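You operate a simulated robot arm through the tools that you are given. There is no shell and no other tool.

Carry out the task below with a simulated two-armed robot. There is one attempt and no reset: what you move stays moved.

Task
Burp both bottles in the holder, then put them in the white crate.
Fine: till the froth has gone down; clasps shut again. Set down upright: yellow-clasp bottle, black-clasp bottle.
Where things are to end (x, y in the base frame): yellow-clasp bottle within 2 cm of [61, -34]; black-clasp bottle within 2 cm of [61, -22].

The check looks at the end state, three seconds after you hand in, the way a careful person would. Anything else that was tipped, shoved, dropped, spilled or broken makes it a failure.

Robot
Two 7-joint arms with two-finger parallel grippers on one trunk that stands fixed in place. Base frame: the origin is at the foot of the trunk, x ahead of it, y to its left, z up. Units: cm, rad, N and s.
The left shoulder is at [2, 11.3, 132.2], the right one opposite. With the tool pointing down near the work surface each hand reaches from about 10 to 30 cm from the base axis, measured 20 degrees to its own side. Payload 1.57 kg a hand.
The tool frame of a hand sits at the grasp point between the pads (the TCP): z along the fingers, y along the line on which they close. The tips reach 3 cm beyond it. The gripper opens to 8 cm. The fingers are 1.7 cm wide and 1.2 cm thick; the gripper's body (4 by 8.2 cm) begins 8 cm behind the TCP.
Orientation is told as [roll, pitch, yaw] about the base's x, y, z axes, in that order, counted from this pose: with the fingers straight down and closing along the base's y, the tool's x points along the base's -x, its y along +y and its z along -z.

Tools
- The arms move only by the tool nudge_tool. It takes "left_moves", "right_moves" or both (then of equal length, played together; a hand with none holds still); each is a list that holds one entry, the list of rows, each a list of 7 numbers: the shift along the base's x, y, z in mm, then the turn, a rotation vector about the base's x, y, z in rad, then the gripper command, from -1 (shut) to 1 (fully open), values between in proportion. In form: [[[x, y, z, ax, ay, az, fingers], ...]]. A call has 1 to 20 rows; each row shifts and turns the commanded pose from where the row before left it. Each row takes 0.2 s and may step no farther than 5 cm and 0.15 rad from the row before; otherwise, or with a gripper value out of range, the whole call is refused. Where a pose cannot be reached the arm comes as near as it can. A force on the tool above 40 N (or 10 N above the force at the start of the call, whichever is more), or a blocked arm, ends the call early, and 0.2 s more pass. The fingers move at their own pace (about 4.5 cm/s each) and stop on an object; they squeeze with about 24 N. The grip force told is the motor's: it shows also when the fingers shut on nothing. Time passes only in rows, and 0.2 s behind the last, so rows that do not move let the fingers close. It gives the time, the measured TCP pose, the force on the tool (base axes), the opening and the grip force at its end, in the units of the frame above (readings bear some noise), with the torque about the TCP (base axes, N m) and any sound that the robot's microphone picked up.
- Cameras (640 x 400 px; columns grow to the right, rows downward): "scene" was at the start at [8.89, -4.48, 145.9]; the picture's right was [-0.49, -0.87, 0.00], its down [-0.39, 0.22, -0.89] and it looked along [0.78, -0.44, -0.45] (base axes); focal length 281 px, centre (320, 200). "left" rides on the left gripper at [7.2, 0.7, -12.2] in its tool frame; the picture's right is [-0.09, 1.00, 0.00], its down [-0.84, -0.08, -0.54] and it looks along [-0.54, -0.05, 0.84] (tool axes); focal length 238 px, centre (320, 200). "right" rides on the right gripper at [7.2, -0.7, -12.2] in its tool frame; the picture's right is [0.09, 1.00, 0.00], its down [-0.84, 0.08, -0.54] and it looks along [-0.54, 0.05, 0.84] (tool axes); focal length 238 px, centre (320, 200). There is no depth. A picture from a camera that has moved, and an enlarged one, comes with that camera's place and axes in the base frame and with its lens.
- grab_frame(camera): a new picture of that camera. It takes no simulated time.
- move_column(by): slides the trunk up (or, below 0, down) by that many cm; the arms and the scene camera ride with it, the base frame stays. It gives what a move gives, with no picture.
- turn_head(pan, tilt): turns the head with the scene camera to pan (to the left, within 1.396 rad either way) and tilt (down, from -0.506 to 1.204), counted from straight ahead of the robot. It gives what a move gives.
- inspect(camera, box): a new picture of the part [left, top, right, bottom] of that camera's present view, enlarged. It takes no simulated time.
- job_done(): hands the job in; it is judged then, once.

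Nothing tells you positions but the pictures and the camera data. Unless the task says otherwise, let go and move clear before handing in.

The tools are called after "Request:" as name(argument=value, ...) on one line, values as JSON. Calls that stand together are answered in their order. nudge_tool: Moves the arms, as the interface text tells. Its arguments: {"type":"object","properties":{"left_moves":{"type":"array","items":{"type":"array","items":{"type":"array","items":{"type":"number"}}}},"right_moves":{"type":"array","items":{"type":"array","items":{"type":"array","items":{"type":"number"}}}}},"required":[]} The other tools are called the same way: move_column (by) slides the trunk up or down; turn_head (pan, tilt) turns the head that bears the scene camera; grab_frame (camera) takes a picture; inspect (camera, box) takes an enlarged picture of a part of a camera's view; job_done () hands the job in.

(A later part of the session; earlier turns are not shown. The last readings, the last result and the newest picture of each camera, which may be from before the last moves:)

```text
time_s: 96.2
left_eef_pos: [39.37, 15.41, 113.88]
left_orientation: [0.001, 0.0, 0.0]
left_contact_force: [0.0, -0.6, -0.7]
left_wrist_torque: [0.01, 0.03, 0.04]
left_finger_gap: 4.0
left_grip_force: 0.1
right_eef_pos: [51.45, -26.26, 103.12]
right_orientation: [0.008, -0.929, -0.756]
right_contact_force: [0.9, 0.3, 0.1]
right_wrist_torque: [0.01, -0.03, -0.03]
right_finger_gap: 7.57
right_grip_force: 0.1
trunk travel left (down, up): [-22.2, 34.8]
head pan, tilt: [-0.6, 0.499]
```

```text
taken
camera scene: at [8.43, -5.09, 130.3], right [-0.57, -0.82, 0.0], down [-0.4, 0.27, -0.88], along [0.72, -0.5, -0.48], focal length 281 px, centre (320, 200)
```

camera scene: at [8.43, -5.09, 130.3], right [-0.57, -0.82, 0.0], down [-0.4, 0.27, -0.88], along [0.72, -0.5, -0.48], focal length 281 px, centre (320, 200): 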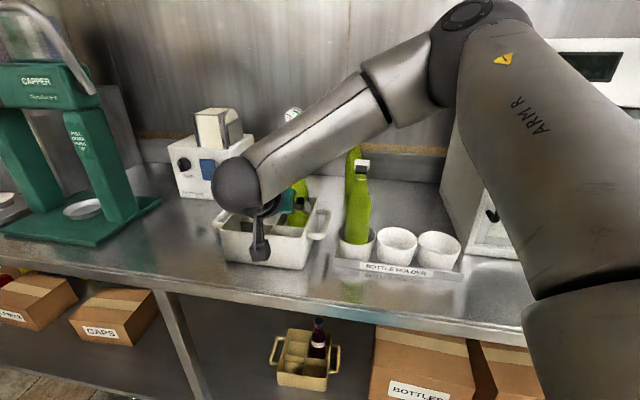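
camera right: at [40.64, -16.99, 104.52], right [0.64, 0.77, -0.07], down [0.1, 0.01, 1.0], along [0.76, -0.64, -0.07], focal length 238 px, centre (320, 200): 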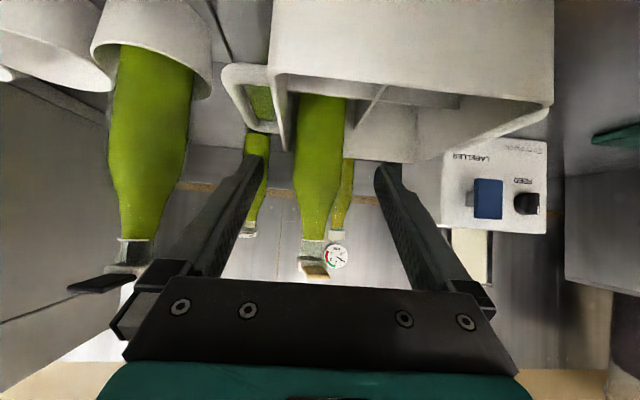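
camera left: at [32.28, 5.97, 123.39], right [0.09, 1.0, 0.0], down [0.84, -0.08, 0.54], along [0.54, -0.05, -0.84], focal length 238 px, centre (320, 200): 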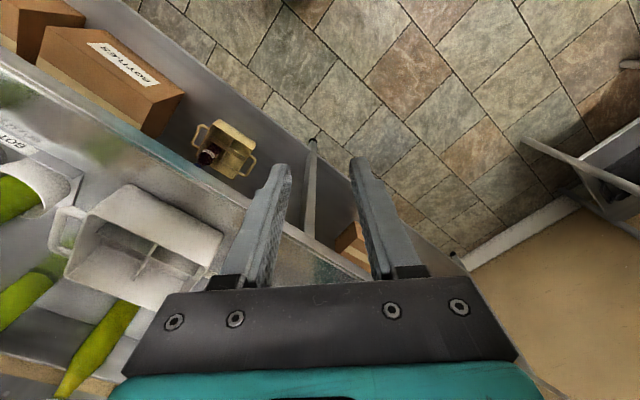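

The yellow bottle stands in the crate, upright. Now moving to the pre-grasp in front of the black bottle.

Request:
nudge_tool(right_moves=[[[-9.1, 8.6, 5, 0, 0, 0, 1], [-9.1, 8.6, 5, 0, 0, 0, 1], [-9.1, 8.6, 0, 0, 0, 0, 1], [-9.1, 8.6, 0, 0, 0, 0, 1], [-8.7, -11.3, 0, 0, 0, 0, 1], [-8.7, -11.3, 0, 0, 0, 0, 1], [-8.7, -11.3, 0, 0, 0, 0, 1], [-8.7, -11.3, 0, 0, 0, 0, 1], [-8.7, -11.3, 0, 0, 0, 0, 1], [-8.7, -11.3, 0, 0, 0, 0, 1], [-8.7, -11.3, 0, 0, 0, 0, 1], [-8.7, -11.3, 0, 0, 0, 0, 1], [-8.7, -11.3, 0, 0, 0, 0, 1], [-8.7, -11.3, 0, 0, 0, 0, 1], [0, 0, -12, 0, 0, 0, 1], [0, 0, -12, 0, 0, 0, 1], [0, 0, -12, 0, 0, 0, 1], [0, 0, 0, 0, 0, 0, 1]]])

Request:
grab_frame(camera="right")

Request:
grab_frame(camera="scene")

```text
time_s: 100.0
left_eef_pos: [39.25, 15.25, 113.91]
left_orientation: [-0.001, 0.0, 0.0]
left_contact_force: [0.7, 0.5, 0.6]
left_wrist_torque: [0.04, 0.0, -0.02]
left_finger_gap: 4.0
left_grip_force: 0.0
right_eef_pos: [39.12, -33.79, 100.32]
right_orientation: [0.006, -0.929, -0.757]
right_contact_force: [-0.4, 0.5, -1.3]
right_wrist_torque: [-0.01, 0.03, 0.0]
right_finger_gap: 8.03
right_grip_force: 0.1
trunk travel left (down, up): [-22.2, 34.8]
head pan, tilt: [-0.6, 0.499]
```

```text
taken
camera right: at [28.23, -24.65, 101.66], right [0.64, 0.77, -0.07], down [0.1, 0.01, 1.0], along [0.76, -0.64, -0.07], focal length 238 px, centre (320, 200)
```

right: 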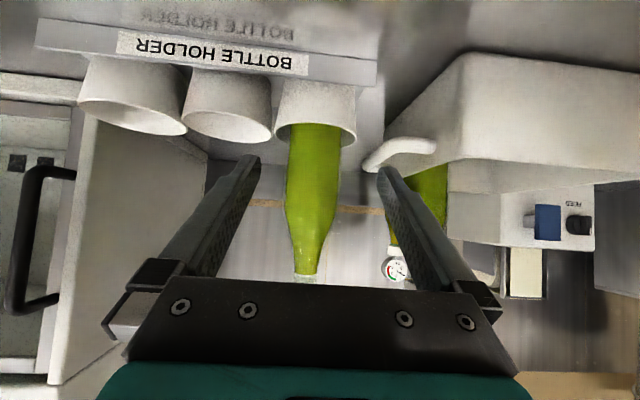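

```text
taken
camera scene: at [8.43, -5.09, 130.3], right [-0.57, -0.82, 0.0], down [-0.39, 0.27, -0.88], along [0.72, -0.5, -0.48], focal length 281 px, centre (320, 200)
```

scene: 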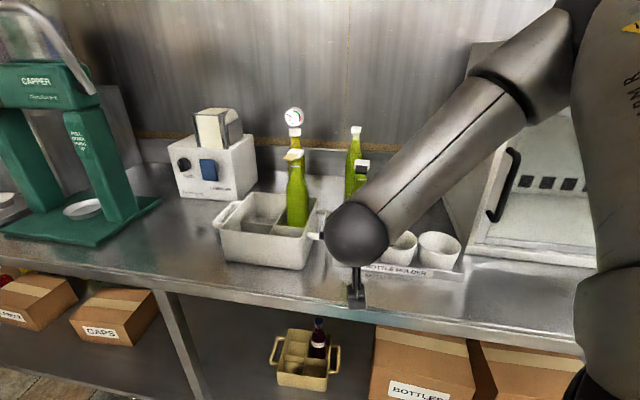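

Yellow stands in its compartment. The black bottle is centred between the fingers; advancing ~10 cm.

Request:
nudge_tool(right_moves=[[[9, -8.9, 0, 0, 0, 0, 1], [9, -8.9, 0, 0, 0, 0, 1], [9, -8.9, 0, 0, 0, 0, 1], [9, -8.9, 0, 0, 0, 0, 1], [9, -8.9, 0, 0, 0, 0, 1], [9, -8.9, 0, 0, 0, 0, 1], [9, -8.9, 1, 0, 0, 0, 1], [9, -8.9, 1, 0, 0, 0, 1], [0, 0, 0, 0, 0, 0, 1]]])

Request:
grab_frame(camera="right")

```text
time_s: 102.0
left_eef_pos: [39.34, 15.24, 113.89]
left_orientation: [0.001, 0.0, 0.0]
left_contact_force: [0.1, 0.2, 0.2]
left_wrist_torque: [0.0, 0.0, 0.01]
left_finger_gap: 4.02
left_grip_force: 0.1
right_eef_pos: [46.34, -41.04, 100.42]
right_orientation: [0.006, -0.93, -0.754]
right_contact_force: [0.4, -0.1, -0.3]
right_wrist_torque: [-0.02, 0.0, -0.03]
right_finger_gap: 8.01
right_grip_force: 0.0
trunk travel left (down, up): [-22.2, 34.8]
head pan, tilt: [-0.6, 0.499]
```

```text
taken
camera right: at [35.51, -32.0, 101.8], right [0.64, 0.77, -0.07], down [0.1, 0.01, 1.0], along [0.76, -0.64, -0.07], focal length 238 px, centre (320, 200)
```

right: 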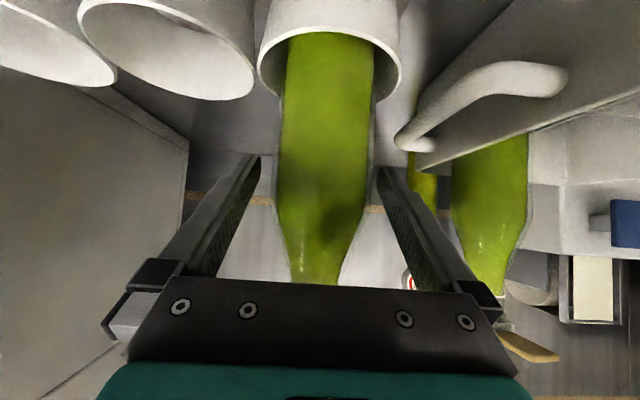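

Well centred. Closing on the black bottle and lifting.

Request:
nudge_tool(right_moves=[[[0, 0, 0, 0, 0, 0, 0.5], [0, 0, 0, 0, 0, 0, 0.4], [0, 0, 0, 0, 0, 0, -1], [0, 0, 0, 0, 0, 0, -1], [0, 0, 0, 0, 0, 0, -1], [0, 0, 3, 0, 0, 0, -1], [0, 0, 5, 0, 0, 0, -1], [0, 0, 6, 0, 0, 0, -1], [0, 0, 6, 0, 0, 0, -1], [0, 0, 0, 0, 0, 0, -1]]])

Request:
grab_frame(camera="right")

```text
time_s: 104.2
left_eef_pos: [39.29, 15.26, 113.91]
left_orientation: [-0.002, 0.0, -0.001]
left_contact_force: [-0.6, -0.7, 0.0]
left_wrist_torque: [0.02, 0.01, 0.02]
left_finger_gap: 4.0
left_grip_force: 0.0
right_eef_pos: [46.31, -40.99, 102.48]
right_orientation: [0.005, -0.928, -0.754]
right_contact_force: [0.1, -0.4, -5.6]
right_wrist_torque: [0.03, 0.0, 0.04]
right_finger_gap: 5.95
right_grip_force: 24.4
trunk travel left (down, up): [-22.2, 34.8]
head pan, tilt: [-0.6, 0.499]
```

```text
taken
camera right: at [35.57, -31.88, 103.88], right [0.64, 0.77, -0.07], down [0.1, 0.01, 0.99], along [0.76, -0.64, -0.07], focal length 238 px, centre (320, 200)
```

right: 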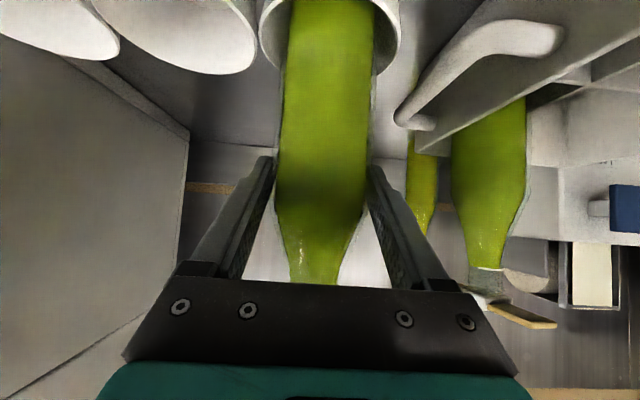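

Gripped and lifted without slip. Raising with the trunk so everything clears the yellow bottle in the crate.

Request:
move_column(by=22)

Request:
nudge_tool(right_moves=[[[5, 6, 0, 0, 0, 0, -1], [8, 10, 0, 0, 0, 0, -1], [10, 13, 0, 0, 0, 0, -1], [10, 13, 0, 0, 0, 0, -1], [10, 13, 0, 0, 0, 0, -1], [10, 13, 0, 0, 0, 0, -1], [10, 13, 0, 0, 0, 0, -1], [10, 13, 0, 0, 0, 0, -1], [10, 13, 0, 0, 0, 0, -1], [10, 13, 0, 0, 0, 0, -1], [10, 13, 0, 0, 0, 0, -1], [10, 13, 0, 0, 0, 0, -1], [10, 13, 0, 0, 0, 0, -1], [10, 13, 0, 0, 0, 0, -1], [9, 12, 0, 0, 0, 0, -1], [5, 6, 0, 0, 0, 0, -1], [0, 0, 0, 0, 0, 0, -1]]])

Request:
grab_frame(camera="scene")

Request:
grab_frame(camera="right")

```text
time_s: 106.5
left_eef_pos: [39.31, 15.24, 136.01]
left_orientation: [0.001, 0.0, -0.001]
left_contact_force: [-0.2, 0.7, 0.1]
left_wrist_torque: [-0.02, 0.01, 0.0]
left_finger_gap: 4.02
left_grip_force: 0.0
right_eef_pos: [46.61, -40.93, 124.45]
right_orientation: [0.005, -0.929, -0.754]
right_contact_force: [-0.3, -0.1, -7.1]
right_wrist_torque: [-0.02, 0.01, -0.02]
right_finger_gap: 5.94
right_grip_force: 23.9
trunk travel left (down, up): [-44.2, 12.8]
head pan, tilt: [-0.6, 0.499]
```

```text
time_s: 110.1
left_eef_pos: [39.4, 15.37, 135.87]
left_orientation: [0.0, 0.0, -0.001]
left_contact_force: [0.2, -0.1, -0.9]
left_wrist_torque: [0.0, 0.01, -0.02]
left_finger_gap: 4.03
left_grip_force: 0.0
right_eef_pos: [57.13, -26.02, 125.94]
right_orientation: [0.007, -0.93, -0.754]
right_contact_force: [-0.4, 0.0, -6.2]
right_wrist_torque: [-0.01, -0.02, -0.01]
right_finger_gap: 5.95
right_grip_force: 23.7
right hand out of reach, approached as far as the arm can: row 12, 13, 14, 15, 16
trunk travel left (down, up): [-44.2, 12.8]
head pan, tilt: [-0.6, 0.499]
```

```text
taken
camera scene: at [8.48, -5.11, 152.29], right [-0.57, -0.82, 0.0], down [-0.4, 0.27, -0.88], along [0.72, -0.5, -0.48], focal length 281 px, centre (320, 200)
```

scene: 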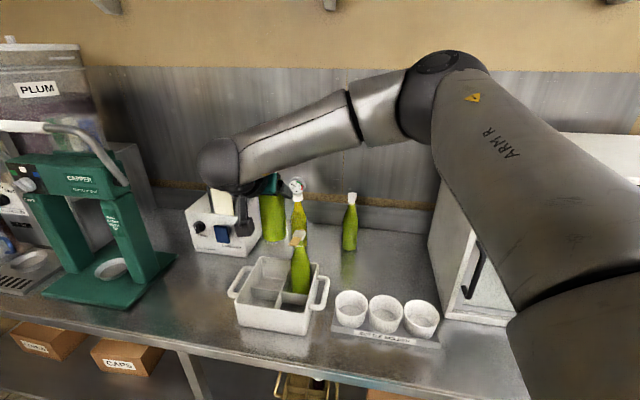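

```text
taken
camera right: at [46.3, -16.99, 127.38], right [0.64, 0.77, -0.07], down [0.1, 0.01, 1.0], along [0.76, -0.64, -0.07], focal length 238 px, centre (320, 200)
```

right: 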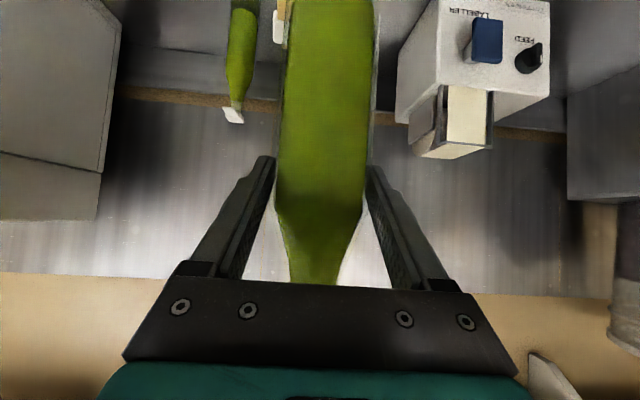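

Reach ended at [57, -26] because the trunk is high. I'll raise the hand relative to the trunk, then lower the trunk, keeping the bottle high.

Request:
nudge_tool(right_moves=[[[0, 0, 8, 0, 0, 0, -1], [0, 0, 12, 0, 0, 0, -1], [0, 0, 15, 0, 0, 0, -1], [0, 0, 15, 0, 0, 0, -1], [0, 0, 15, 0, 0, 0, -1], [0, 0, 15, 0, 0, 0, -1], [0, 0, 15, 0, 0, 0, -1], [0, 0, 15, 0, 0, 0, -1], [0, 0, 12, 0, 0, 0, -1], [0, 0, 8, 0, 0, 0, -1], [0, 0, 0, 0, 0, 0, -1]]])

Request:
move_column(by=-14)

Request:
grab_frame(camera="scene")

```text
time_s: 112.5
left_eef_pos: [39.43, 15.36, 135.82]
left_orientation: [0.001, 0.0, -0.001]
left_contact_force: [-1.0, -0.7, 0.4]
left_wrist_torque: [-0.01, 0.01, -0.04]
left_finger_gap: 3.99
left_grip_force: 0.1
right_eef_pos: [56.82, -26.03, 139.05]
right_orientation: [0.005, -0.928, -0.754]
right_contact_force: [-0.2, -0.1, -5.5]
right_wrist_torque: [0.01, 0.01, 0.0]
right_finger_gap: 5.96
right_grip_force: 24.5
trunk travel left (down, up): [-44.2, 12.8]
head pan, tilt: [-0.6, 0.499]
```

```text
time_s: 114.2
left_eef_pos: [39.27, 15.39, 121.92]
left_orientation: [0.001, 0.001, -0.002]
left_contact_force: [0.6, 0.2, -0.6]
left_wrist_torque: [0.01, -0.02, 0.01]
left_finger_gap: 4.02
left_grip_force: 0.1
right_eef_pos: [56.95, -26.04, 125.08]
right_orientation: [0.005, -0.931, -0.756]
right_contact_force: [-0.2, 0.1, -5.6]
right_wrist_torque: [-0.02, -0.03, 0.0]
right_finger_gap: 5.95
right_grip_force: 24.5
trunk travel left (down, up): [-30.2, 26.8]
head pan, tilt: [-0.6, 0.499]
```

```text
taken
camera scene: at [8.46, -5.11, 138.3], right [-0.57, -0.82, 0.0], down [-0.4, 0.27, -0.88], along [0.72, -0.5, -0.48], focal length 281 px, centre (320, 200)
```

scene: 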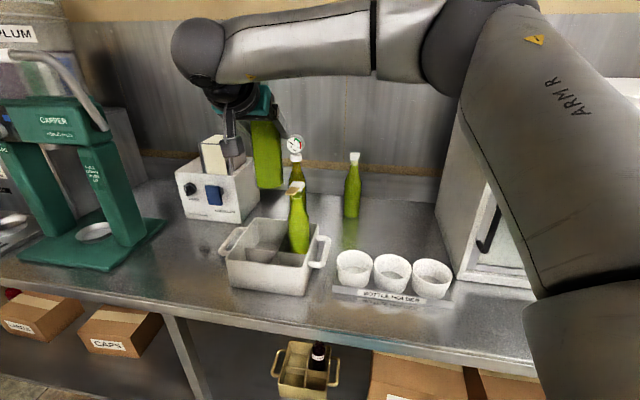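

Moving horizontally to above [61, -22].

Request:
nudge_tool(right_moves=[[[6, 6, 0, 0, 0, 0, -1], [9, 9, 0, 0, 0, 0, -1], [9, 9, 0, 0, 0, 0, -1], [9, 9, 0, 0, 0, 0, -1], [7, 7, 0, 0, 0, 0, -1], [0, 0, 0, 0, 0, 0, -1]]])

Request:
grab_frame(camera="scene")

```text
time_s: 115.6
left_eef_pos: [39.32, 15.45, 121.95]
left_orientation: [0.001, 0.0, 0.0]
left_contact_force: [0.5, -0.1, -0.2]
left_wrist_torque: [0.01, 0.03, 0.04]
left_finger_gap: 4.03
left_grip_force: 0.0
right_eef_pos: [58.07, -24.73, 125.06]
right_orientation: [0.008, -0.93, -0.753]
right_contact_force: [0.8, 0.5, -5.3]
right_wrist_torque: [0.07, -0.02, 0.02]
right_finger_gap: 5.96
right_grip_force: 23.9
right hand out of reach, approached as far as the arm can: row 3, 4, 5
trunk travel left (down, up): [-30.2, 26.8]
head pan, tilt: [-0.6, 0.499]
```

```text
taken
camera scene: at [8.48, -5.12, 138.29], right [-0.57, -0.82, 0.0], down [-0.4, 0.27, -0.88], along [0.72, -0.5, -0.48], focal length 281 px, centre (320, 200)
```

scene: 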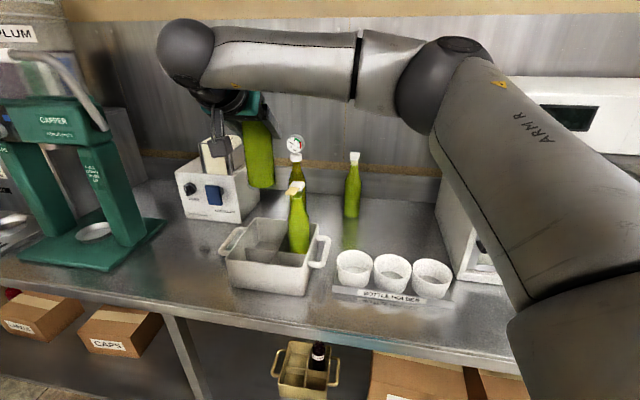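

The wrist bend limits reach with this yaw, so I'll turn the hand (and bottle about its own axis) a bit to the left and raise the hand relative to the trunk, then retry.

Request:
nudge_tool(right_moves=[[[0, 0, 5, 0, 0, 0.1, -1], [0, 0, 8, 0, 0, 0.1, -1], [0, 0, 12, 0, 0, 0.05, -1], [0, 0, 12, 0, 0, 0, -1], [0, 0, 12, 0, 0, 0, -1], [0, 0, 12, 0, 0, 0, -1], [0, 0, 12, 0, 0, 0, -1], [0, 0, 12, 0, 0, 0, -1], [0, 0, 10, 0, 0, 0, -1], [0, 0, 5, 0, 0, 0, -1], [5, 5, 0, 0, 0, 0, -1], [8, 7, 0, 0, 0, 0, -1], [8, 7, 0, 0, 0, 0, -1], [6, 5, 0, 0, 0, 0, -1], [0, 0, 0, 0, 0, 0, -1]]])

```text
time_s: 118.8
left_eef_pos: [39.46, 15.36, 121.96]
left_orientation: [0.001, -0.002, 0.0]
left_contact_force: [-0.7, -0.6, 0.1]
left_wrist_torque: [-0.01, 0.0, 0.01]
left_finger_gap: 4.0
left_grip_force: 0.0
right_eef_pos: [59.14, -24.21, 134.43]
right_orientation: [0.005, -0.929, -0.503]
right_contact_force: [0.0, 0.3, -5.9]
right_wrist_torque: [-0.02, 0.0, -0.01]
right_finger_gap: 5.94
right_grip_force: 24.7
right hand out of reach, approached as far as the arm can: row 12, 13, 14
trunk travel left (down, up): [-30.2, 26.8]
head pan, tilt: [-0.6, 0.499]
```

Still ~2 cm short. I'll test whether turning the hand further left gives more reach, staying high above everything.

Request:
nudge_tool(right_moves=[[[0, 0, 0, 0, 0, 0.12, -1], [0, 0, 0, 0, 0, 0.12, -1], [0, 0, 0, 0, 0, 0.12, -1], [3, 3, 0, 0, 0, 0, -1], [5, 5, 0, 0, 0, 0, -1], [5, 5, 0, 0, 0, 0, -1], [5, 5, 0, 0, 0, 0, -1], [0, 0, 0, 0, 0, 0, -1]]])

Request:
grab_frame(camera="scene")

```text
time_s: 120.6
left_eef_pos: [39.52, 15.42, 121.95]
left_orientation: [-0.001, 0.001, 0.0]
left_contact_force: [-0.4, 0.0, 0.9]
left_wrist_torque: [0.0, 0.01, 0.0]
left_finger_gap: 3.99
left_grip_force: 0.0
right_eef_pos: [60.83, -22.44, 134.34]
right_orientation: [0.007, -0.93, -0.146]
right_contact_force: [-0.6, -0.4, -5.6]
right_wrist_torque: [-0.03, 0.03, 0.04]
right_finger_gap: 5.95
right_grip_force: 24.1
trunk travel left (down, up): [-30.2, 26.8]
head pan, tilt: [-0.6, 0.499]
```

```text
taken
camera scene: at [8.47, -5.11, 138.3], right [-0.57, -0.82, 0.0], down [-0.4, 0.27, -0.88], along [0.72, -0.5, -0.48], focal length 281 px, centre (320, 200)
```

scene: 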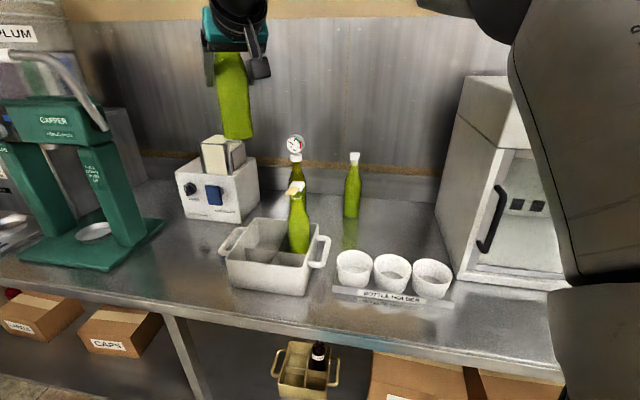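

Turning left let the arm reconfigure and it now reaches [60.8, -22.4]. I'll turn the yaw partway back (to keep fingertips inside the rim) and check it still holds.

Request:
nudge_tool(right_moves=[[[0, 0, 0, 0, 0, -0.1, -1], [0, 0, 0, 0, 0, -0.1, -1], [0, 0, 0, 0, 0, -0.1, -1], [0, 0, 0, 0, 0, 0, -1]]])

Request:
grab_frame(camera="scene")

```text
time_s: 121.6
left_eef_pos: [39.32, 15.3, 121.97]
left_orientation: [0.0, 0.0, 0.0]
left_contact_force: [0.1, -0.6, -0.2]
left_wrist_torque: [0.0, 0.02, 0.01]
left_finger_gap: 4.01
left_grip_force: 0.0
right_eef_pos: [60.11, -23.38, 133.75]
right_orientation: [0.007, -0.928, -0.446]
right_contact_force: [0.1, -0.8, -5.1]
right_wrist_torque: [-0.01, 0.0, 0.01]
right_finger_gap: 5.94
right_grip_force: 24.1
right hand out of reach, approached as far as the arm can: row 3
trunk travel left (down, up): [-30.2, 26.8]
head pan, tilt: [-0.6, 0.499]
```

```text
taken
camera scene: at [8.5, -5.12, 138.29], right [-0.57, -0.82, 0.0], down [-0.4, 0.27, -0.88], along [0.72, -0.5, -0.48], focal length 281 px, centre (320, 200)
```

scene: 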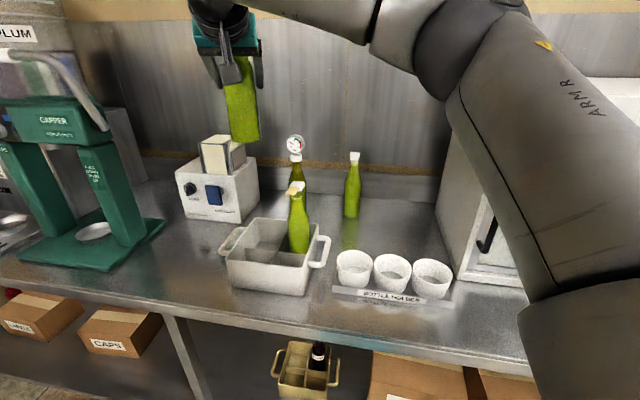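

Better idea: rotate the hand to point along the crate's other axis (yaw ≈ +0.75), which the right arm prefers and also keeps the fingers aligned with the compartment walls.

Request:
nudge_tool(right_moves=[[[0, 0, 0, 0, 0, 0.1, -1], [0, 0, 0, 0, 0, 0.12, -1], [0, 0, 0, 0, 0, 0.12, -1], [0, 0, 0, 0, 0, 0.12, -1], [0, 0, 0, 0, 0, 0.12, -1], [0, 0, 0, 0, 0, 0.12, -1], [0, 0, 0, 0, 0, 0.12, -1], [0, 0, 0, 0, 0, 0.12, -1], [0, 0, 0, 0, 0, 0.12, -1], [0, 0, 0, 0, 0, 0.12, -1], [0, 0, 0, 0, 0, 0, -1]]])

Request:
grab_frame(camera="scene")

Request:
grab_frame(camera="right")

```text
time_s: 124.0
left_eef_pos: [39.38, 15.4, 121.96]
left_orientation: [0.001, 0.0, -0.001]
left_contact_force: [-0.4, -0.5, 0.6]
left_wrist_torque: [0.0, 0.02, 0.02]
left_finger_gap: 4.0
left_grip_force: 0.0
right_eef_pos: [50.56, -12.15, 131.33]
right_orientation: [0.007, -0.929, 0.721]
right_contact_force: [0.2, 0.5, -5.7]
right_wrist_torque: [0.01, 0.01, 0.02]
right_finger_gap: 5.91
right_grip_force: 23.7
right hand out of reach, approached as far as the arm can: row 7, 8, 9, 10
trunk travel left (down, up): [-30.2, 26.8]
head pan, tilt: [-0.6, 0.499]
```

```text
taken
camera scene: at [8.53, -5.13, 138.29], right [-0.57, -0.82, 0.0], down [-0.4, 0.27, -0.88], along [0.72, -0.5, -0.48], focal length 281 px, centre (320, 200)
```

scene: 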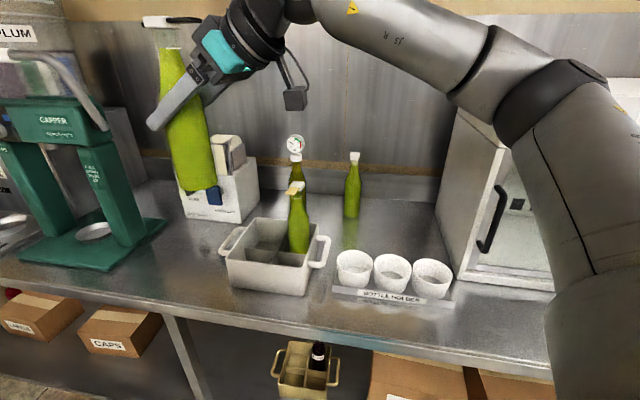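

```text
taken
camera right: at [40.43, -21.97, 132.67], right [-0.7, 0.71, -0.07], down [0.0, 0.1, 1.0], along [0.71, 0.7, -0.07], focal length 238 px, centre (320, 200)
```

right: 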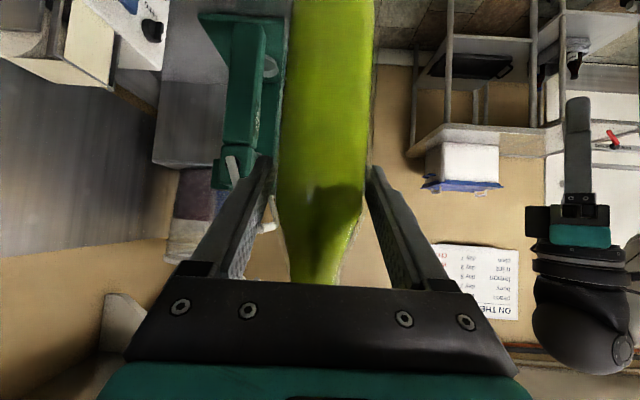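

That is too far for the arm. Yaw around -0.25 with the bottle at about [60.4, -22.4] works for reach and rim clearance, so I rotate back and go there.

Request:
nudge_tool(right_moves=[[[0, 0, 0, 0, 0, -0.1, -1], [0, 0, 0, 0, 0, -0.12, -1], [0, 0, 0, 0, 0, -0.12, -1], [0, 0, 0, 0, 0, -0.12, -1], [0, 0, 0, 0, 0, -0.12, -1], [8, -9, 0, 0, 0, -0.12, -1], [12, -13, 0, 0, 0, -0.12, -1], [14, -15, 0, 0, 0, -0.12, -1], [14, -15, 0, 0, 0, 0, -1], [14, -15, 0, 0, 0, 0, -1], [14, -15, 0, 0, 0, 0, -1], [12, -13, 0, 0, 0, 0, -1], [7, -7, 0, 0, 0, 0, -1], [0, 0, 0, 0, 0, 0, -1]]])

Request:
grab_frame(camera="scene")

```text
time_s: 127.0
left_eef_pos: [39.29, 15.35, 121.92]
left_orientation: [0.001, 0.001, 0.001]
left_contact_force: [0.6, 0.8, -0.1]
left_wrist_torque: [-0.01, -0.01, 0.01]
left_finger_gap: 4.0
left_grip_force: 0.0
right_eef_pos: [60.03, -22.34, 131.09]
right_orientation: [0.006, -0.93, -0.204]
right_contact_force: [0.1, 0.2, -5.0]
right_wrist_torque: [-0.01, -0.02, 0.0]
right_finger_gap: 5.93
right_grip_force: 23.8
trunk travel left (down, up): [-30.2, 26.8]
head pan, tilt: [-0.6, 0.499]
```

```text
taken
camera scene: at [8.48, -5.11, 138.29], right [-0.57, -0.82, 0.0], down [-0.4, 0.27, -0.88], along [0.72, -0.5, -0.48], focal length 281 px, centre (320, 200)
```

scene: 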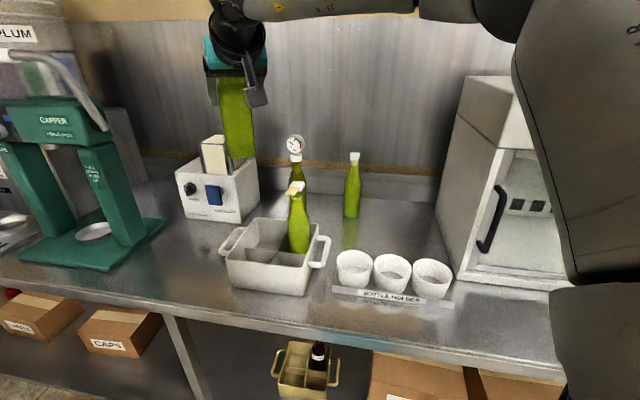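

Reached the pose above the front-left compartment. Adjusting 4 mm and lowering the trunk until the base is a bit above the rim.

Request:
nudge_tool(right_moves=[[[4, 0, 0, 0, 0, -0.05, -1], [0, 0, 0, 0, 0, 0, -1]]])

Request:
move_column(by=-18)

Request:
grab_frame(camera="scene")

Request:
inspect(camera="scene", box=[190, 130, 350, 270])

Request:
grab_frame(camera="right")

```text
time_s: 127.6
left_eef_pos: [39.26, 15.35, 121.74]
left_orientation: [-0.001, -0.002, 0.0]
left_contact_force: [-0.2, -0.6, -0.5]
left_wrist_torque: [-0.02, 0.02, -0.01]
left_finger_gap: 3.99
left_grip_force: 0.1
right_eef_pos: [60.51, -22.31, 131.13]
right_orientation: [0.007, -0.93, -0.257]
right_contact_force: [0.1, -0.1, -4.7]
right_wrist_torque: [0.05, 0.02, 0.0]
right_finger_gap: 5.94
right_grip_force: 23.8
trunk travel left (down, up): [-30.2, 26.8]
head pan, tilt: [-0.6, 0.499]
```

```text
time_s: 129.6
left_eef_pos: [39.37, 15.34, 103.88]
left_orientation: [-0.001, 0.0, 0.0]
left_contact_force: [0.2, 0.3, -0.5]
left_wrist_torque: [0.0, -0.01, 0.0]
left_finger_gap: 4.02
left_grip_force: 0.2
right_eef_pos: [60.45, -22.28, 113.21]
right_orientation: [0.008, -0.93, -0.256]
right_contact_force: [-0.1, 0.6, -6.0]
right_wrist_torque: [0.0, 0.01, 0.0]
right_finger_gap: 5.92
right_grip_force: 24.0
trunk travel left (down, up): [-12.2, 44.8]
head pan, tilt: [-0.6, 0.499]
```

```text
taken
camera scene: at [8.46, -5.11, 120.3], right [-0.57, -0.82, 0.0], down [-0.4, 0.27, -0.88], along [0.72, -0.5, -0.48], focal length 281 px, centre (320, 200)
```

scene: 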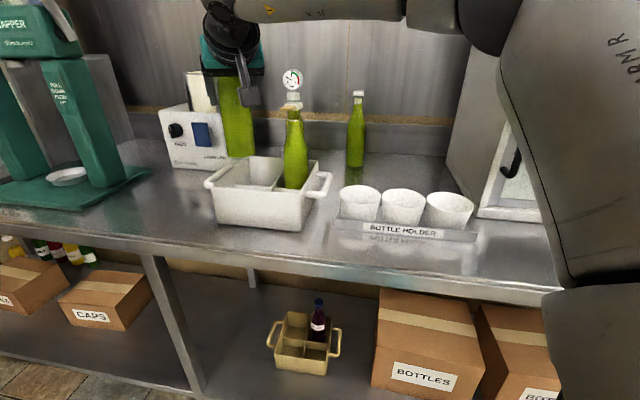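

```text
2.86 times, centred on (270, 200) of scene
camera zoom: at [8.46, -5.11, 120.3], right [-0.57, -0.82, 0.0], down [-0.4, 0.27, -0.88], along [0.72, -0.5, -0.48], focal length 804 px, centre (463, 200)
```

zoom: 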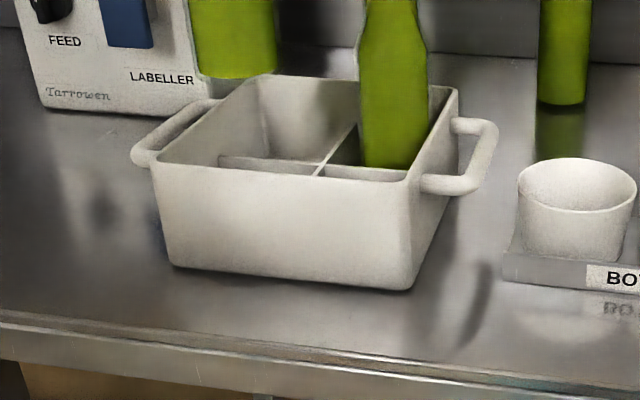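

```text
taken
camera right: at [46.63, -19.51, 114.6], right [0.19, 0.98, -0.07], down [0.08, 0.06, 1.0], along [0.98, -0.2, -0.07], focal length 238 px, centre (320, 200)
```

right: 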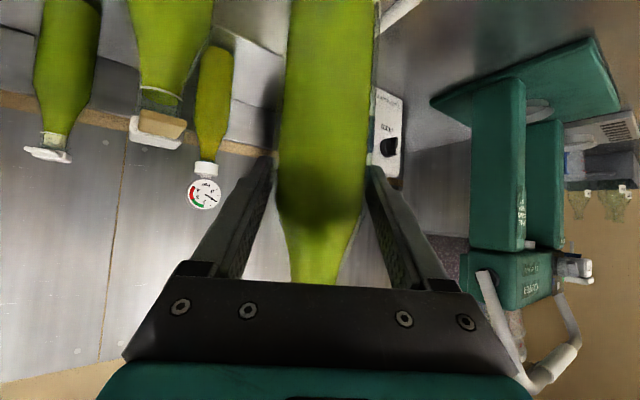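

The base projects to ≈ [61.1, -22.3], right over the compartment. Lowering further into it.

Request:
move_column(by=-5)

Request:
inspect(camera="scene", box=[190, 130, 350, 270])

Request:
grab_frame(camera="right")

```text
time_s: 130.5
left_eef_pos: [39.34, 15.26, 98.91]
left_orientation: [0.001, 0.0, 0.0]
left_contact_force: [-0.3, 1.0, -0.6]
left_wrist_torque: [-0.02, 0.01, 0.04]
left_finger_gap: 3.99
left_grip_force: 0.1
right_eef_pos: [60.63, -22.35, 108.18]
right_orientation: [0.006, -0.931, -0.255]
right_contact_force: [-0.3, -0.2, -5.5]
right_wrist_torque: [0.0, 0.03, -0.01]
right_finger_gap: 5.96
right_grip_force: 23.5
trunk travel left (down, up): [-7.2, 49.8]
head pan, tilt: [-0.6, 0.499]
```

```text
2.86 times, centred on (270, 200) of scene
camera zoom: at [8.45, -5.11, 115.3], right [-0.57, -0.82, 0.0], down [-0.4, 0.27, -0.88], along [0.72, -0.5, -0.48], focal length 804 px, centre (463, 200)
```

zoom: 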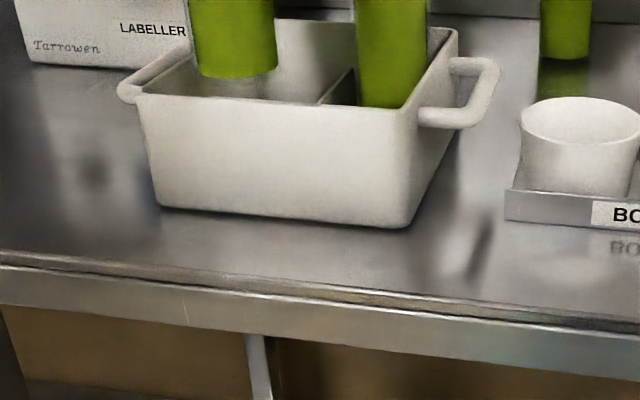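

```text
taken
camera right: at [46.62, -19.51, 109.6], right [0.19, 0.98, -0.07], down [0.08, 0.06, 1.0], along [0.98, -0.2, -0.07], focal length 238 px, centre (320, 200)
```

right: 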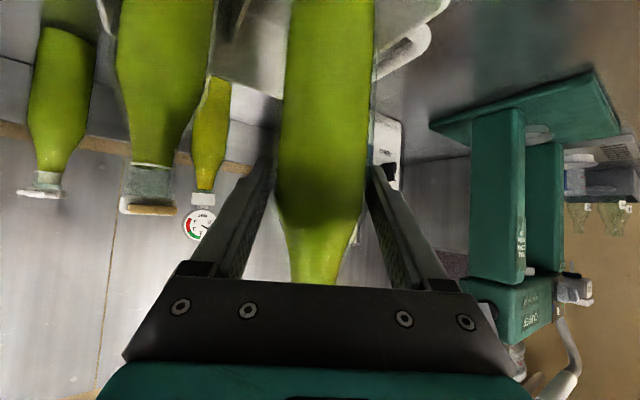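

Request:
move_column(by=-3)

Request:
move_column(by=-3)

Request:
grab_frame(camera="right")

Request:
grab_frame(camera="scene")

```text
time_s: 131.3
left_eef_pos: [39.42, 15.33, 95.81]
left_orientation: [-0.001, -0.001, 0.0]
left_contact_force: [0.1, 0.7, 0.7]
left_wrist_torque: [0.0, -0.03, 0.01]
left_finger_gap: 4.02
left_grip_force: 0.1
right_eef_pos: [60.54, -22.29, 105.03]
right_orientation: [0.006, -0.929, -0.255]
right_contact_force: [-0.4, -1.3, -5.4]
right_wrist_torque: [0.0, 0.02, 0.0]
right_finger_gap: 5.93
right_grip_force: 23.7
trunk travel left (down, up): [-4.2, 52.8]
head pan, tilt: [-0.6, 0.499]
```

```text
time_s: 132.0
left_eef_pos: [39.25, 15.39, 92.81]
left_orientation: [0.001, 0.0, 0.002]
left_contact_force: [0.0, 0.0, 0.4]
left_wrist_torque: [0.0, 0.0, 0.01]
left_finger_gap: 4.0
left_grip_force: 0.0
right_eef_pos: [60.51, -22.37, 102.29]
right_orientation: [0.007, -0.93, -0.255]
right_contact_force: [-0.5, 0.5, -6.1]
right_wrist_torque: [-0.03, 0.03, 0.0]
right_finger_gap: 5.91
right_grip_force: 24.3
trunk travel left (down, up): [-1.2, 55.8]
head pan, tilt: [-0.6, 0.499]
```

```text
taken
camera right: at [46.62, -19.51, 103.59], right [0.19, 0.98, -0.07], down [0.08, 0.06, 1.0], along [0.98, -0.2, -0.07], focal length 238 px, centre (320, 200)
```

right: 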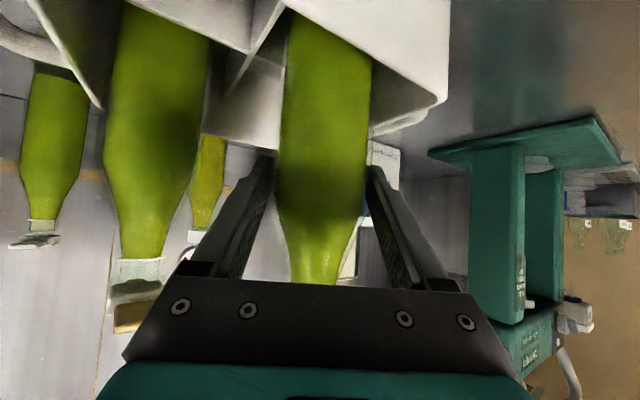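

```text
taken
camera scene: at [8.45, -5.11, 109.29], right [-0.57, -0.82, 0.0], down [-0.4, 0.27, -0.88], along [0.72, -0.5, -0.48], focal length 281 px, centre (320, 200)
```

scene: 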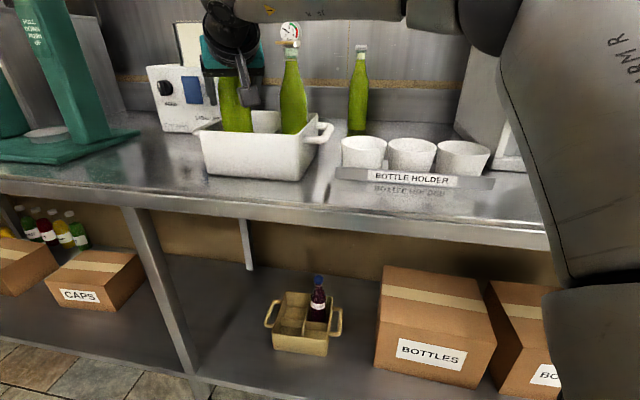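

Nearly down. Lowering the last 2 cm with trunk then small nudges.

Request:
move_column(by=-1.0)

Request:
nudge_tool(right_moves=[[[0, 0, -3, 0, 0, 0, -1], [0, 0, -3, 0, 0, 0, -1], [0, 0, 0, 0, 0, 0, -1]]])

Request:
inspect(camera="right", box=[200, 80, 440, 230])

```text
time_s: 132.6
left_eef_pos: [39.38, 15.4, 91.93]
left_orientation: [-0.002, 0.0, -0.001]
left_contact_force: [0.8, 0.3, 0.0]
left_wrist_torque: [0.02, -0.02, 0.0]
left_finger_gap: 3.99
left_grip_force: 0.0
right_eef_pos: [60.51, -22.37, 101.09]
right_orientation: [0.007, -0.93, -0.256]
right_contact_force: [-0.1, 0.2, -5.7]
right_wrist_torque: [-0.01, 0.02, 0.0]
right_finger_gap: 5.97
right_grip_force: 24.6
trunk travel left (down, up): [-0.2, 56.8]
head pan, tilt: [-0.6, 0.499]
```

```text
time_s: 133.4
left_eef_pos: [39.28, 15.37, 91.99]
left_orientation: [0.0, 0.0, 0.002]
left_contact_force: [-0.3, 0.6, -0.3]
left_wrist_torque: [0.02, 0.01, -0.02]
left_finger_gap: 4.0
left_grip_force: 0.0
right_eef_pos: [60.53, -22.39, 100.64]
right_orientation: [0.006, -0.932, -0.255]
right_contact_force: [0.5, -0.9, -4.7]
right_wrist_torque: [-0.01, 0.02, -0.02]
right_finger_gap: 5.96
right_grip_force: 23.8
trunk travel left (down, up): [-0.2, 56.8]
head pan, tilt: [-0.6, 0.499]
```

```text
2.67 times, centred on (320, 155) of right
camera zoom: at [46.62, -19.5, 102.01], right [0.19, 0.98, -0.07], down [0.08, 0.06, 1.0], along [0.98, -0.2, -0.07], focal length 636 px, centre (320, 320)
```

zoom: 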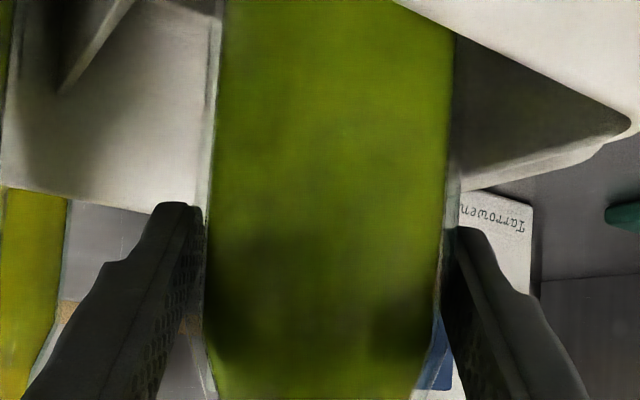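

Request:
nudge_tool(right_moves=[[[0, 0, -2, 0, 0, 0, -1], [0, 0, -2, 0, 0, 0, -1], [0, 0, 0, 0, 0, 0, -1]]])

```text
time_s: 134.2
left_eef_pos: [39.44, 15.48, 91.93]
left_orientation: [0.0, -0.001, 0.0]
left_contact_force: [0.1, 0.6, -0.1]
left_wrist_torque: [-0.01, 0.01, -0.01]
left_finger_gap: 4.01
left_grip_force: 0.1
right_eef_pos: [60.42, -22.41, 100.34]
right_orientation: [0.008, -0.933, -0.254]
right_contact_force: [0.0, -0.6, -0.9]
right_wrist_torque: [-0.1, -0.01, 0.0]
right_finger_gap: 5.95
right_grip_force: 24.2
trunk travel left (down, up): [-0.2, 56.8]
head pan, tilt: [-0.6, 0.499]
```

The floor is taking the weight. One more millimetre, then a small opening.

Request:
nudge_tool(right_moves=[[[0, 0, -1, 0, 0, 0, -1], [0, 0, 0, 0, 0, 0, -1], [0, 0, 0, 0, 0, 0, 0.5], [0, 0, 0, 0, 0, 0, 0.6], [0, 0, 0, 0, 0, 0, 0.6], [0, 0, 0, 0, 0, 0, 0.6]]])

Request:
grab_frame(camera="right")

Request:
grab_frame(camera="scene")

```text
time_s: 135.6
left_eef_pos: [39.37, 15.52, 91.88]
left_orientation: [-0.001, 0.001, 0.001]
left_contact_force: [-0.2, -0.4, -0.4]
left_wrist_torque: [-0.01, 0.0, 0.02]
left_finger_gap: 4.0
left_grip_force: 0.2
right_eef_pos: [60.4, -22.23, 100.03]
right_orientation: [0.005, -0.93, -0.256]
right_contact_force: [-0.5, 1.1, 0.2]
right_wrist_torque: [-0.04, -0.01, -0.01]
right_finger_gap: 6.39
right_grip_force: 0.0
trunk travel left (down, up): [-0.2, 56.8]
head pan, tilt: [-0.6, 0.499]
```

```text
taken
camera right: at [46.63, -19.47, 101.48], right [0.19, 0.98, -0.07], down [0.08, 0.06, 1.0], along [0.98, -0.2, -0.07], focal length 238 px, centre (320, 200)
```

right: 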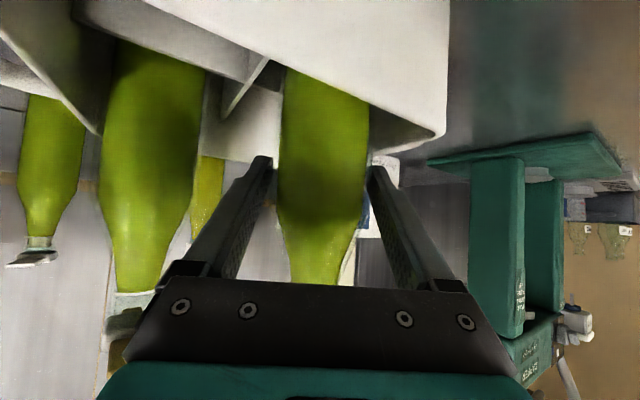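

```text
taken
camera scene: at [8.43, -5.09, 108.3], right [-0.57, -0.82, 0.0], down [-0.39, 0.27, -0.88], along [0.72, -0.5, -0.48], focal length 281 px, centre (320, 200)
```

scene: 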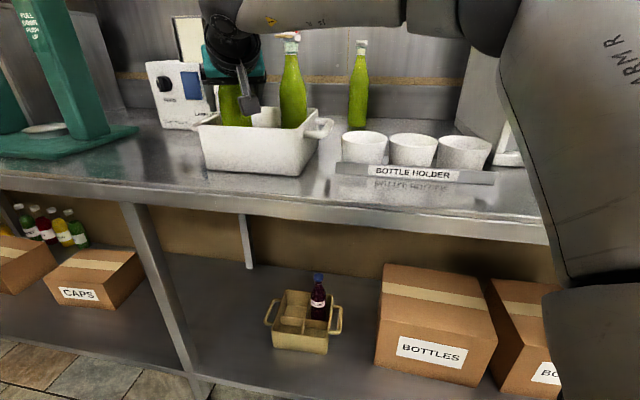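

Released; both bottles stand in the crate. Raising 1.5 cm and backing straight out along the hand axis.

Request:
nudge_tool(right_moves=[[[0, 0, 5, 0, 0, 0, 0.6], [0, 0, 5, 0, 0, 0, 0.6], [0, 0, 5, 0, 0, 0, 0.7], [0, 0, 0, 0, 0, 0, 0.9], [-9.7, 2.5, 0, 0, 0, 0, 0.9], [-9.7, 2.5, 0, 0, 0, 0, 0.9], [-9.7, 2.5, 0, 0, 0, 0, 0.9], [-9.7, 2.5, 0, 0, 0, 0, 0.9], [0, 0, 0, 0, 0, 0, 0.9]]])

Request:
grab_frame(camera="right")

```text
time_s: 137.6
left_eef_pos: [39.36, 15.41, 91.87]
left_orientation: [0.001, -0.001, 0.0]
left_contact_force: [0.2, 0.5, -0.4]
left_wrist_torque: [0.01, -0.01, 0.03]
left_finger_gap: 4.0
left_grip_force: 0.2
right_eef_pos: [56.6, -21.18, 101.66]
right_orientation: [0.007, -0.932, -0.256]
right_contact_force: [0.0, -0.2, 0.5]
right_wrist_torque: [-0.02, -0.04, 0.05]
right_finger_gap: 7.61
right_grip_force: 0.1
trunk travel left (down, up): [-0.2, 56.8]
head pan, tilt: [-0.6, 0.499]
```

```text
taken
camera right: at [42.73, -18.38, 102.94], right [0.19, 0.98, -0.07], down [0.08, 0.06, 1.0], along [0.98, -0.2, -0.07], focal length 238 px, centre (320, 200)
```

right: 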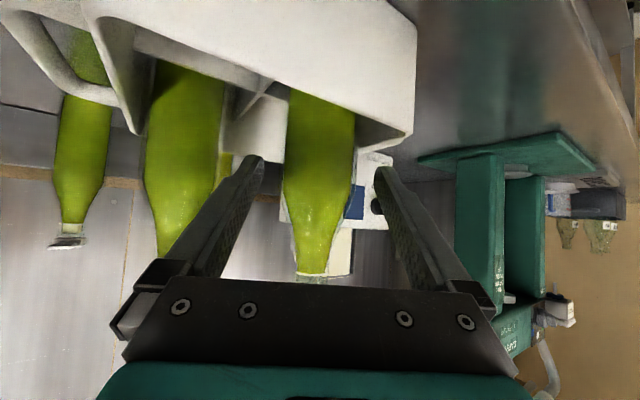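

Backing out cleanly. Continuing the retreat.

Request:
nudge_tool(right_moves=[[[-9.7, 2.5, 0, 0, 0, 0, 0.9], [-9.7, 2.5, 0, 0, 0, 0, 0.9], [-9.7, 2.5, 0, 0, 0, 0, 0.9], [-9.7, 2.5, 0, 0, 0, 0, 0.9], [-9.7, 2.5, 0, 0, 0, 0, 0.9], [-9.7, 2.5, 0, 0, 0, 0, 0.9], [-9.7, 2.5, 0, 0, 0, 0, 0.9], [-9.7, 2.5, 0, 0, 0, 0, 0.9], [0, 0, 0, 0, 0, 0, 0.9]]])

Request:
move_column(by=25)

Request:
grab_frame(camera="right")

Request:
grab_frame(camera="scene")

```text
time_s: 139.6
left_eef_pos: [39.32, 15.45, 91.82]
left_orientation: [0.001, -0.002, -0.001]
left_contact_force: [0.2, -0.1, 0.0]
left_wrist_torque: [-0.07, -0.01, -0.01]
left_finger_gap: 4.0
left_grip_force: 0.0
right_eef_pos: [48.63, -19.17, 101.59]
right_orientation: [0.007, -0.929, -0.254]
right_contact_force: [-1.5, -0.6, 0.6]
right_wrist_torque: [-0.02, -0.01, -0.01]
right_finger_gap: 7.6
right_grip_force: 0.0
trunk travel left (down, up): [-0.2, 56.8]
head pan, tilt: [-0.6, 0.499]
```

```text
time_s: 142.2
left_eef_pos: [39.24, 15.35, 116.89]
left_orientation: [0.0, 0.0, -0.001]
left_contact_force: [0.5, 0.2, 0.8]
left_wrist_torque: [-0.01, 0.02, -0.01]
left_finger_gap: 4.02
left_grip_force: 0.1
right_eef_pos: [48.65, -19.25, 126.62]
right_orientation: [0.005, -0.93, -0.255]
right_contact_force: [0.0, 0.0, 0.8]
right_wrist_torque: [0.0, -0.04, 0.0]
right_finger_gap: 7.58
right_grip_force: 0.0
trunk travel left (down, up): [-25.2, 31.8]
head pan, tilt: [-0.6, 0.499]
```

```text
taken
camera right: at [34.87, -16.45, 127.98], right [0.19, 0.98, -0.07], down [0.08, 0.06, 1.0], along [0.98, -0.2, -0.07], focal length 238 px, centre (320, 200)
```

right: 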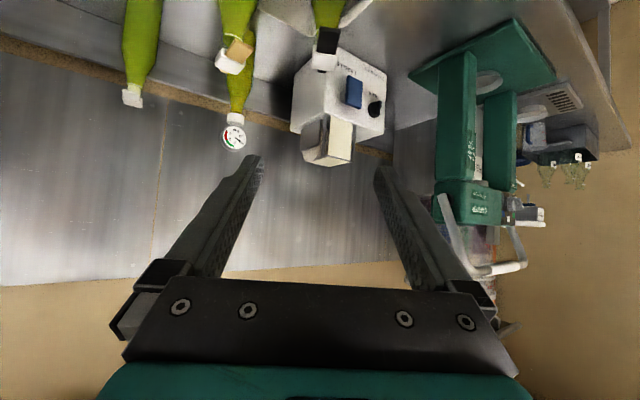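

```text
taken
camera scene: at [8.43, -5.09, 133.29], right [-0.57, -0.82, 0.0], down [-0.4, 0.27, -0.88], along [0.72, -0.5, -0.48], focal length 281 px, centre (320, 200)
```

scene: 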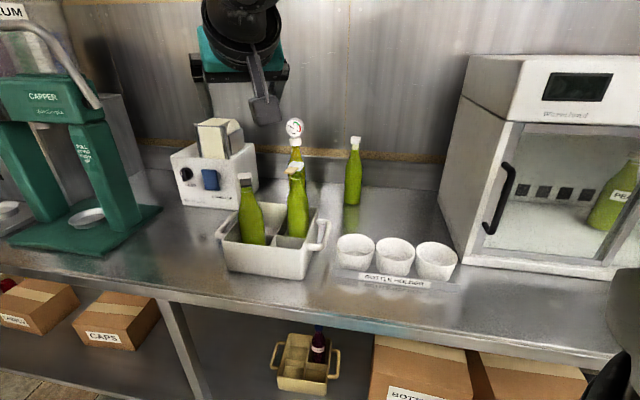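

Both bottles stand in the crate and the hand is clear. Inspecting closely for uprightness, clasps and positions.

Request:
inspect(camera="scene", box=[200, 140, 350, 290])

Request:
inspect(camera="scene", box=[225, 150, 325, 210])

Request:
inspect(camera="right", box=[200, 0, 360, 100])

```text
2.67 times, centred on (275, 215) of scene
camera zoom: at [8.43, -5.09, 133.29], right [-0.57, -0.82, 0.0], down [-0.4, 0.27, -0.88], along [0.72, -0.5, -0.48], focal length 750 px, centre (440, 160)
```

zoom: 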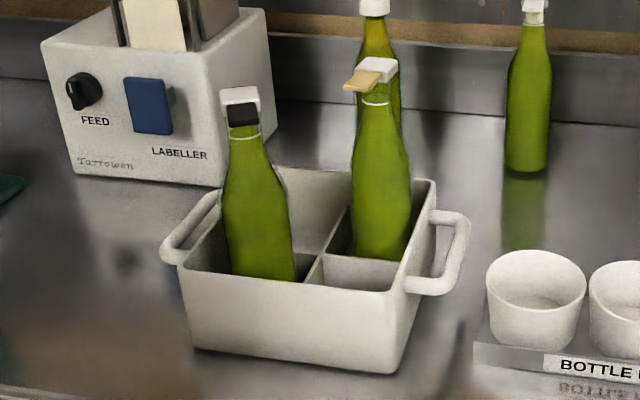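

```text
6.40 times, centred on (275, 180) of scene
camera zoom: at [8.43, -5.09, 133.29], right [-0.57, -0.82, 0.0], down [-0.4, 0.27, -0.88], along [0.72, -0.5, -0.48], focal length 1800 px, centre (608, 328)
```

zoom: 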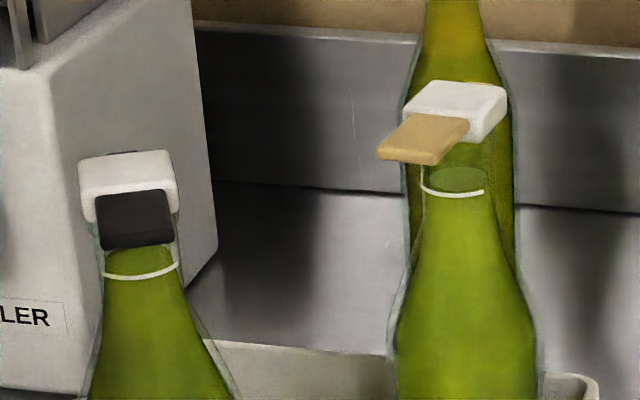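

```text
4.00 times, centred on (280, 50) of right
camera zoom: at [34.87, -16.45, 127.98], right [0.19, 0.98, -0.07], down [0.08, 0.06, 1.0], along [0.98, -0.2, -0.07], focal length 953 px, centre (480, 800)
```

zoom: 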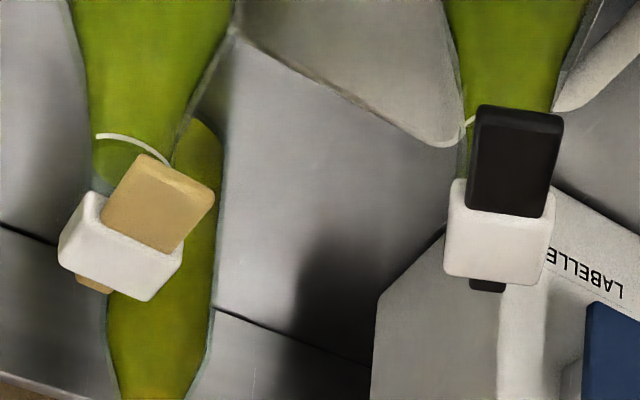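

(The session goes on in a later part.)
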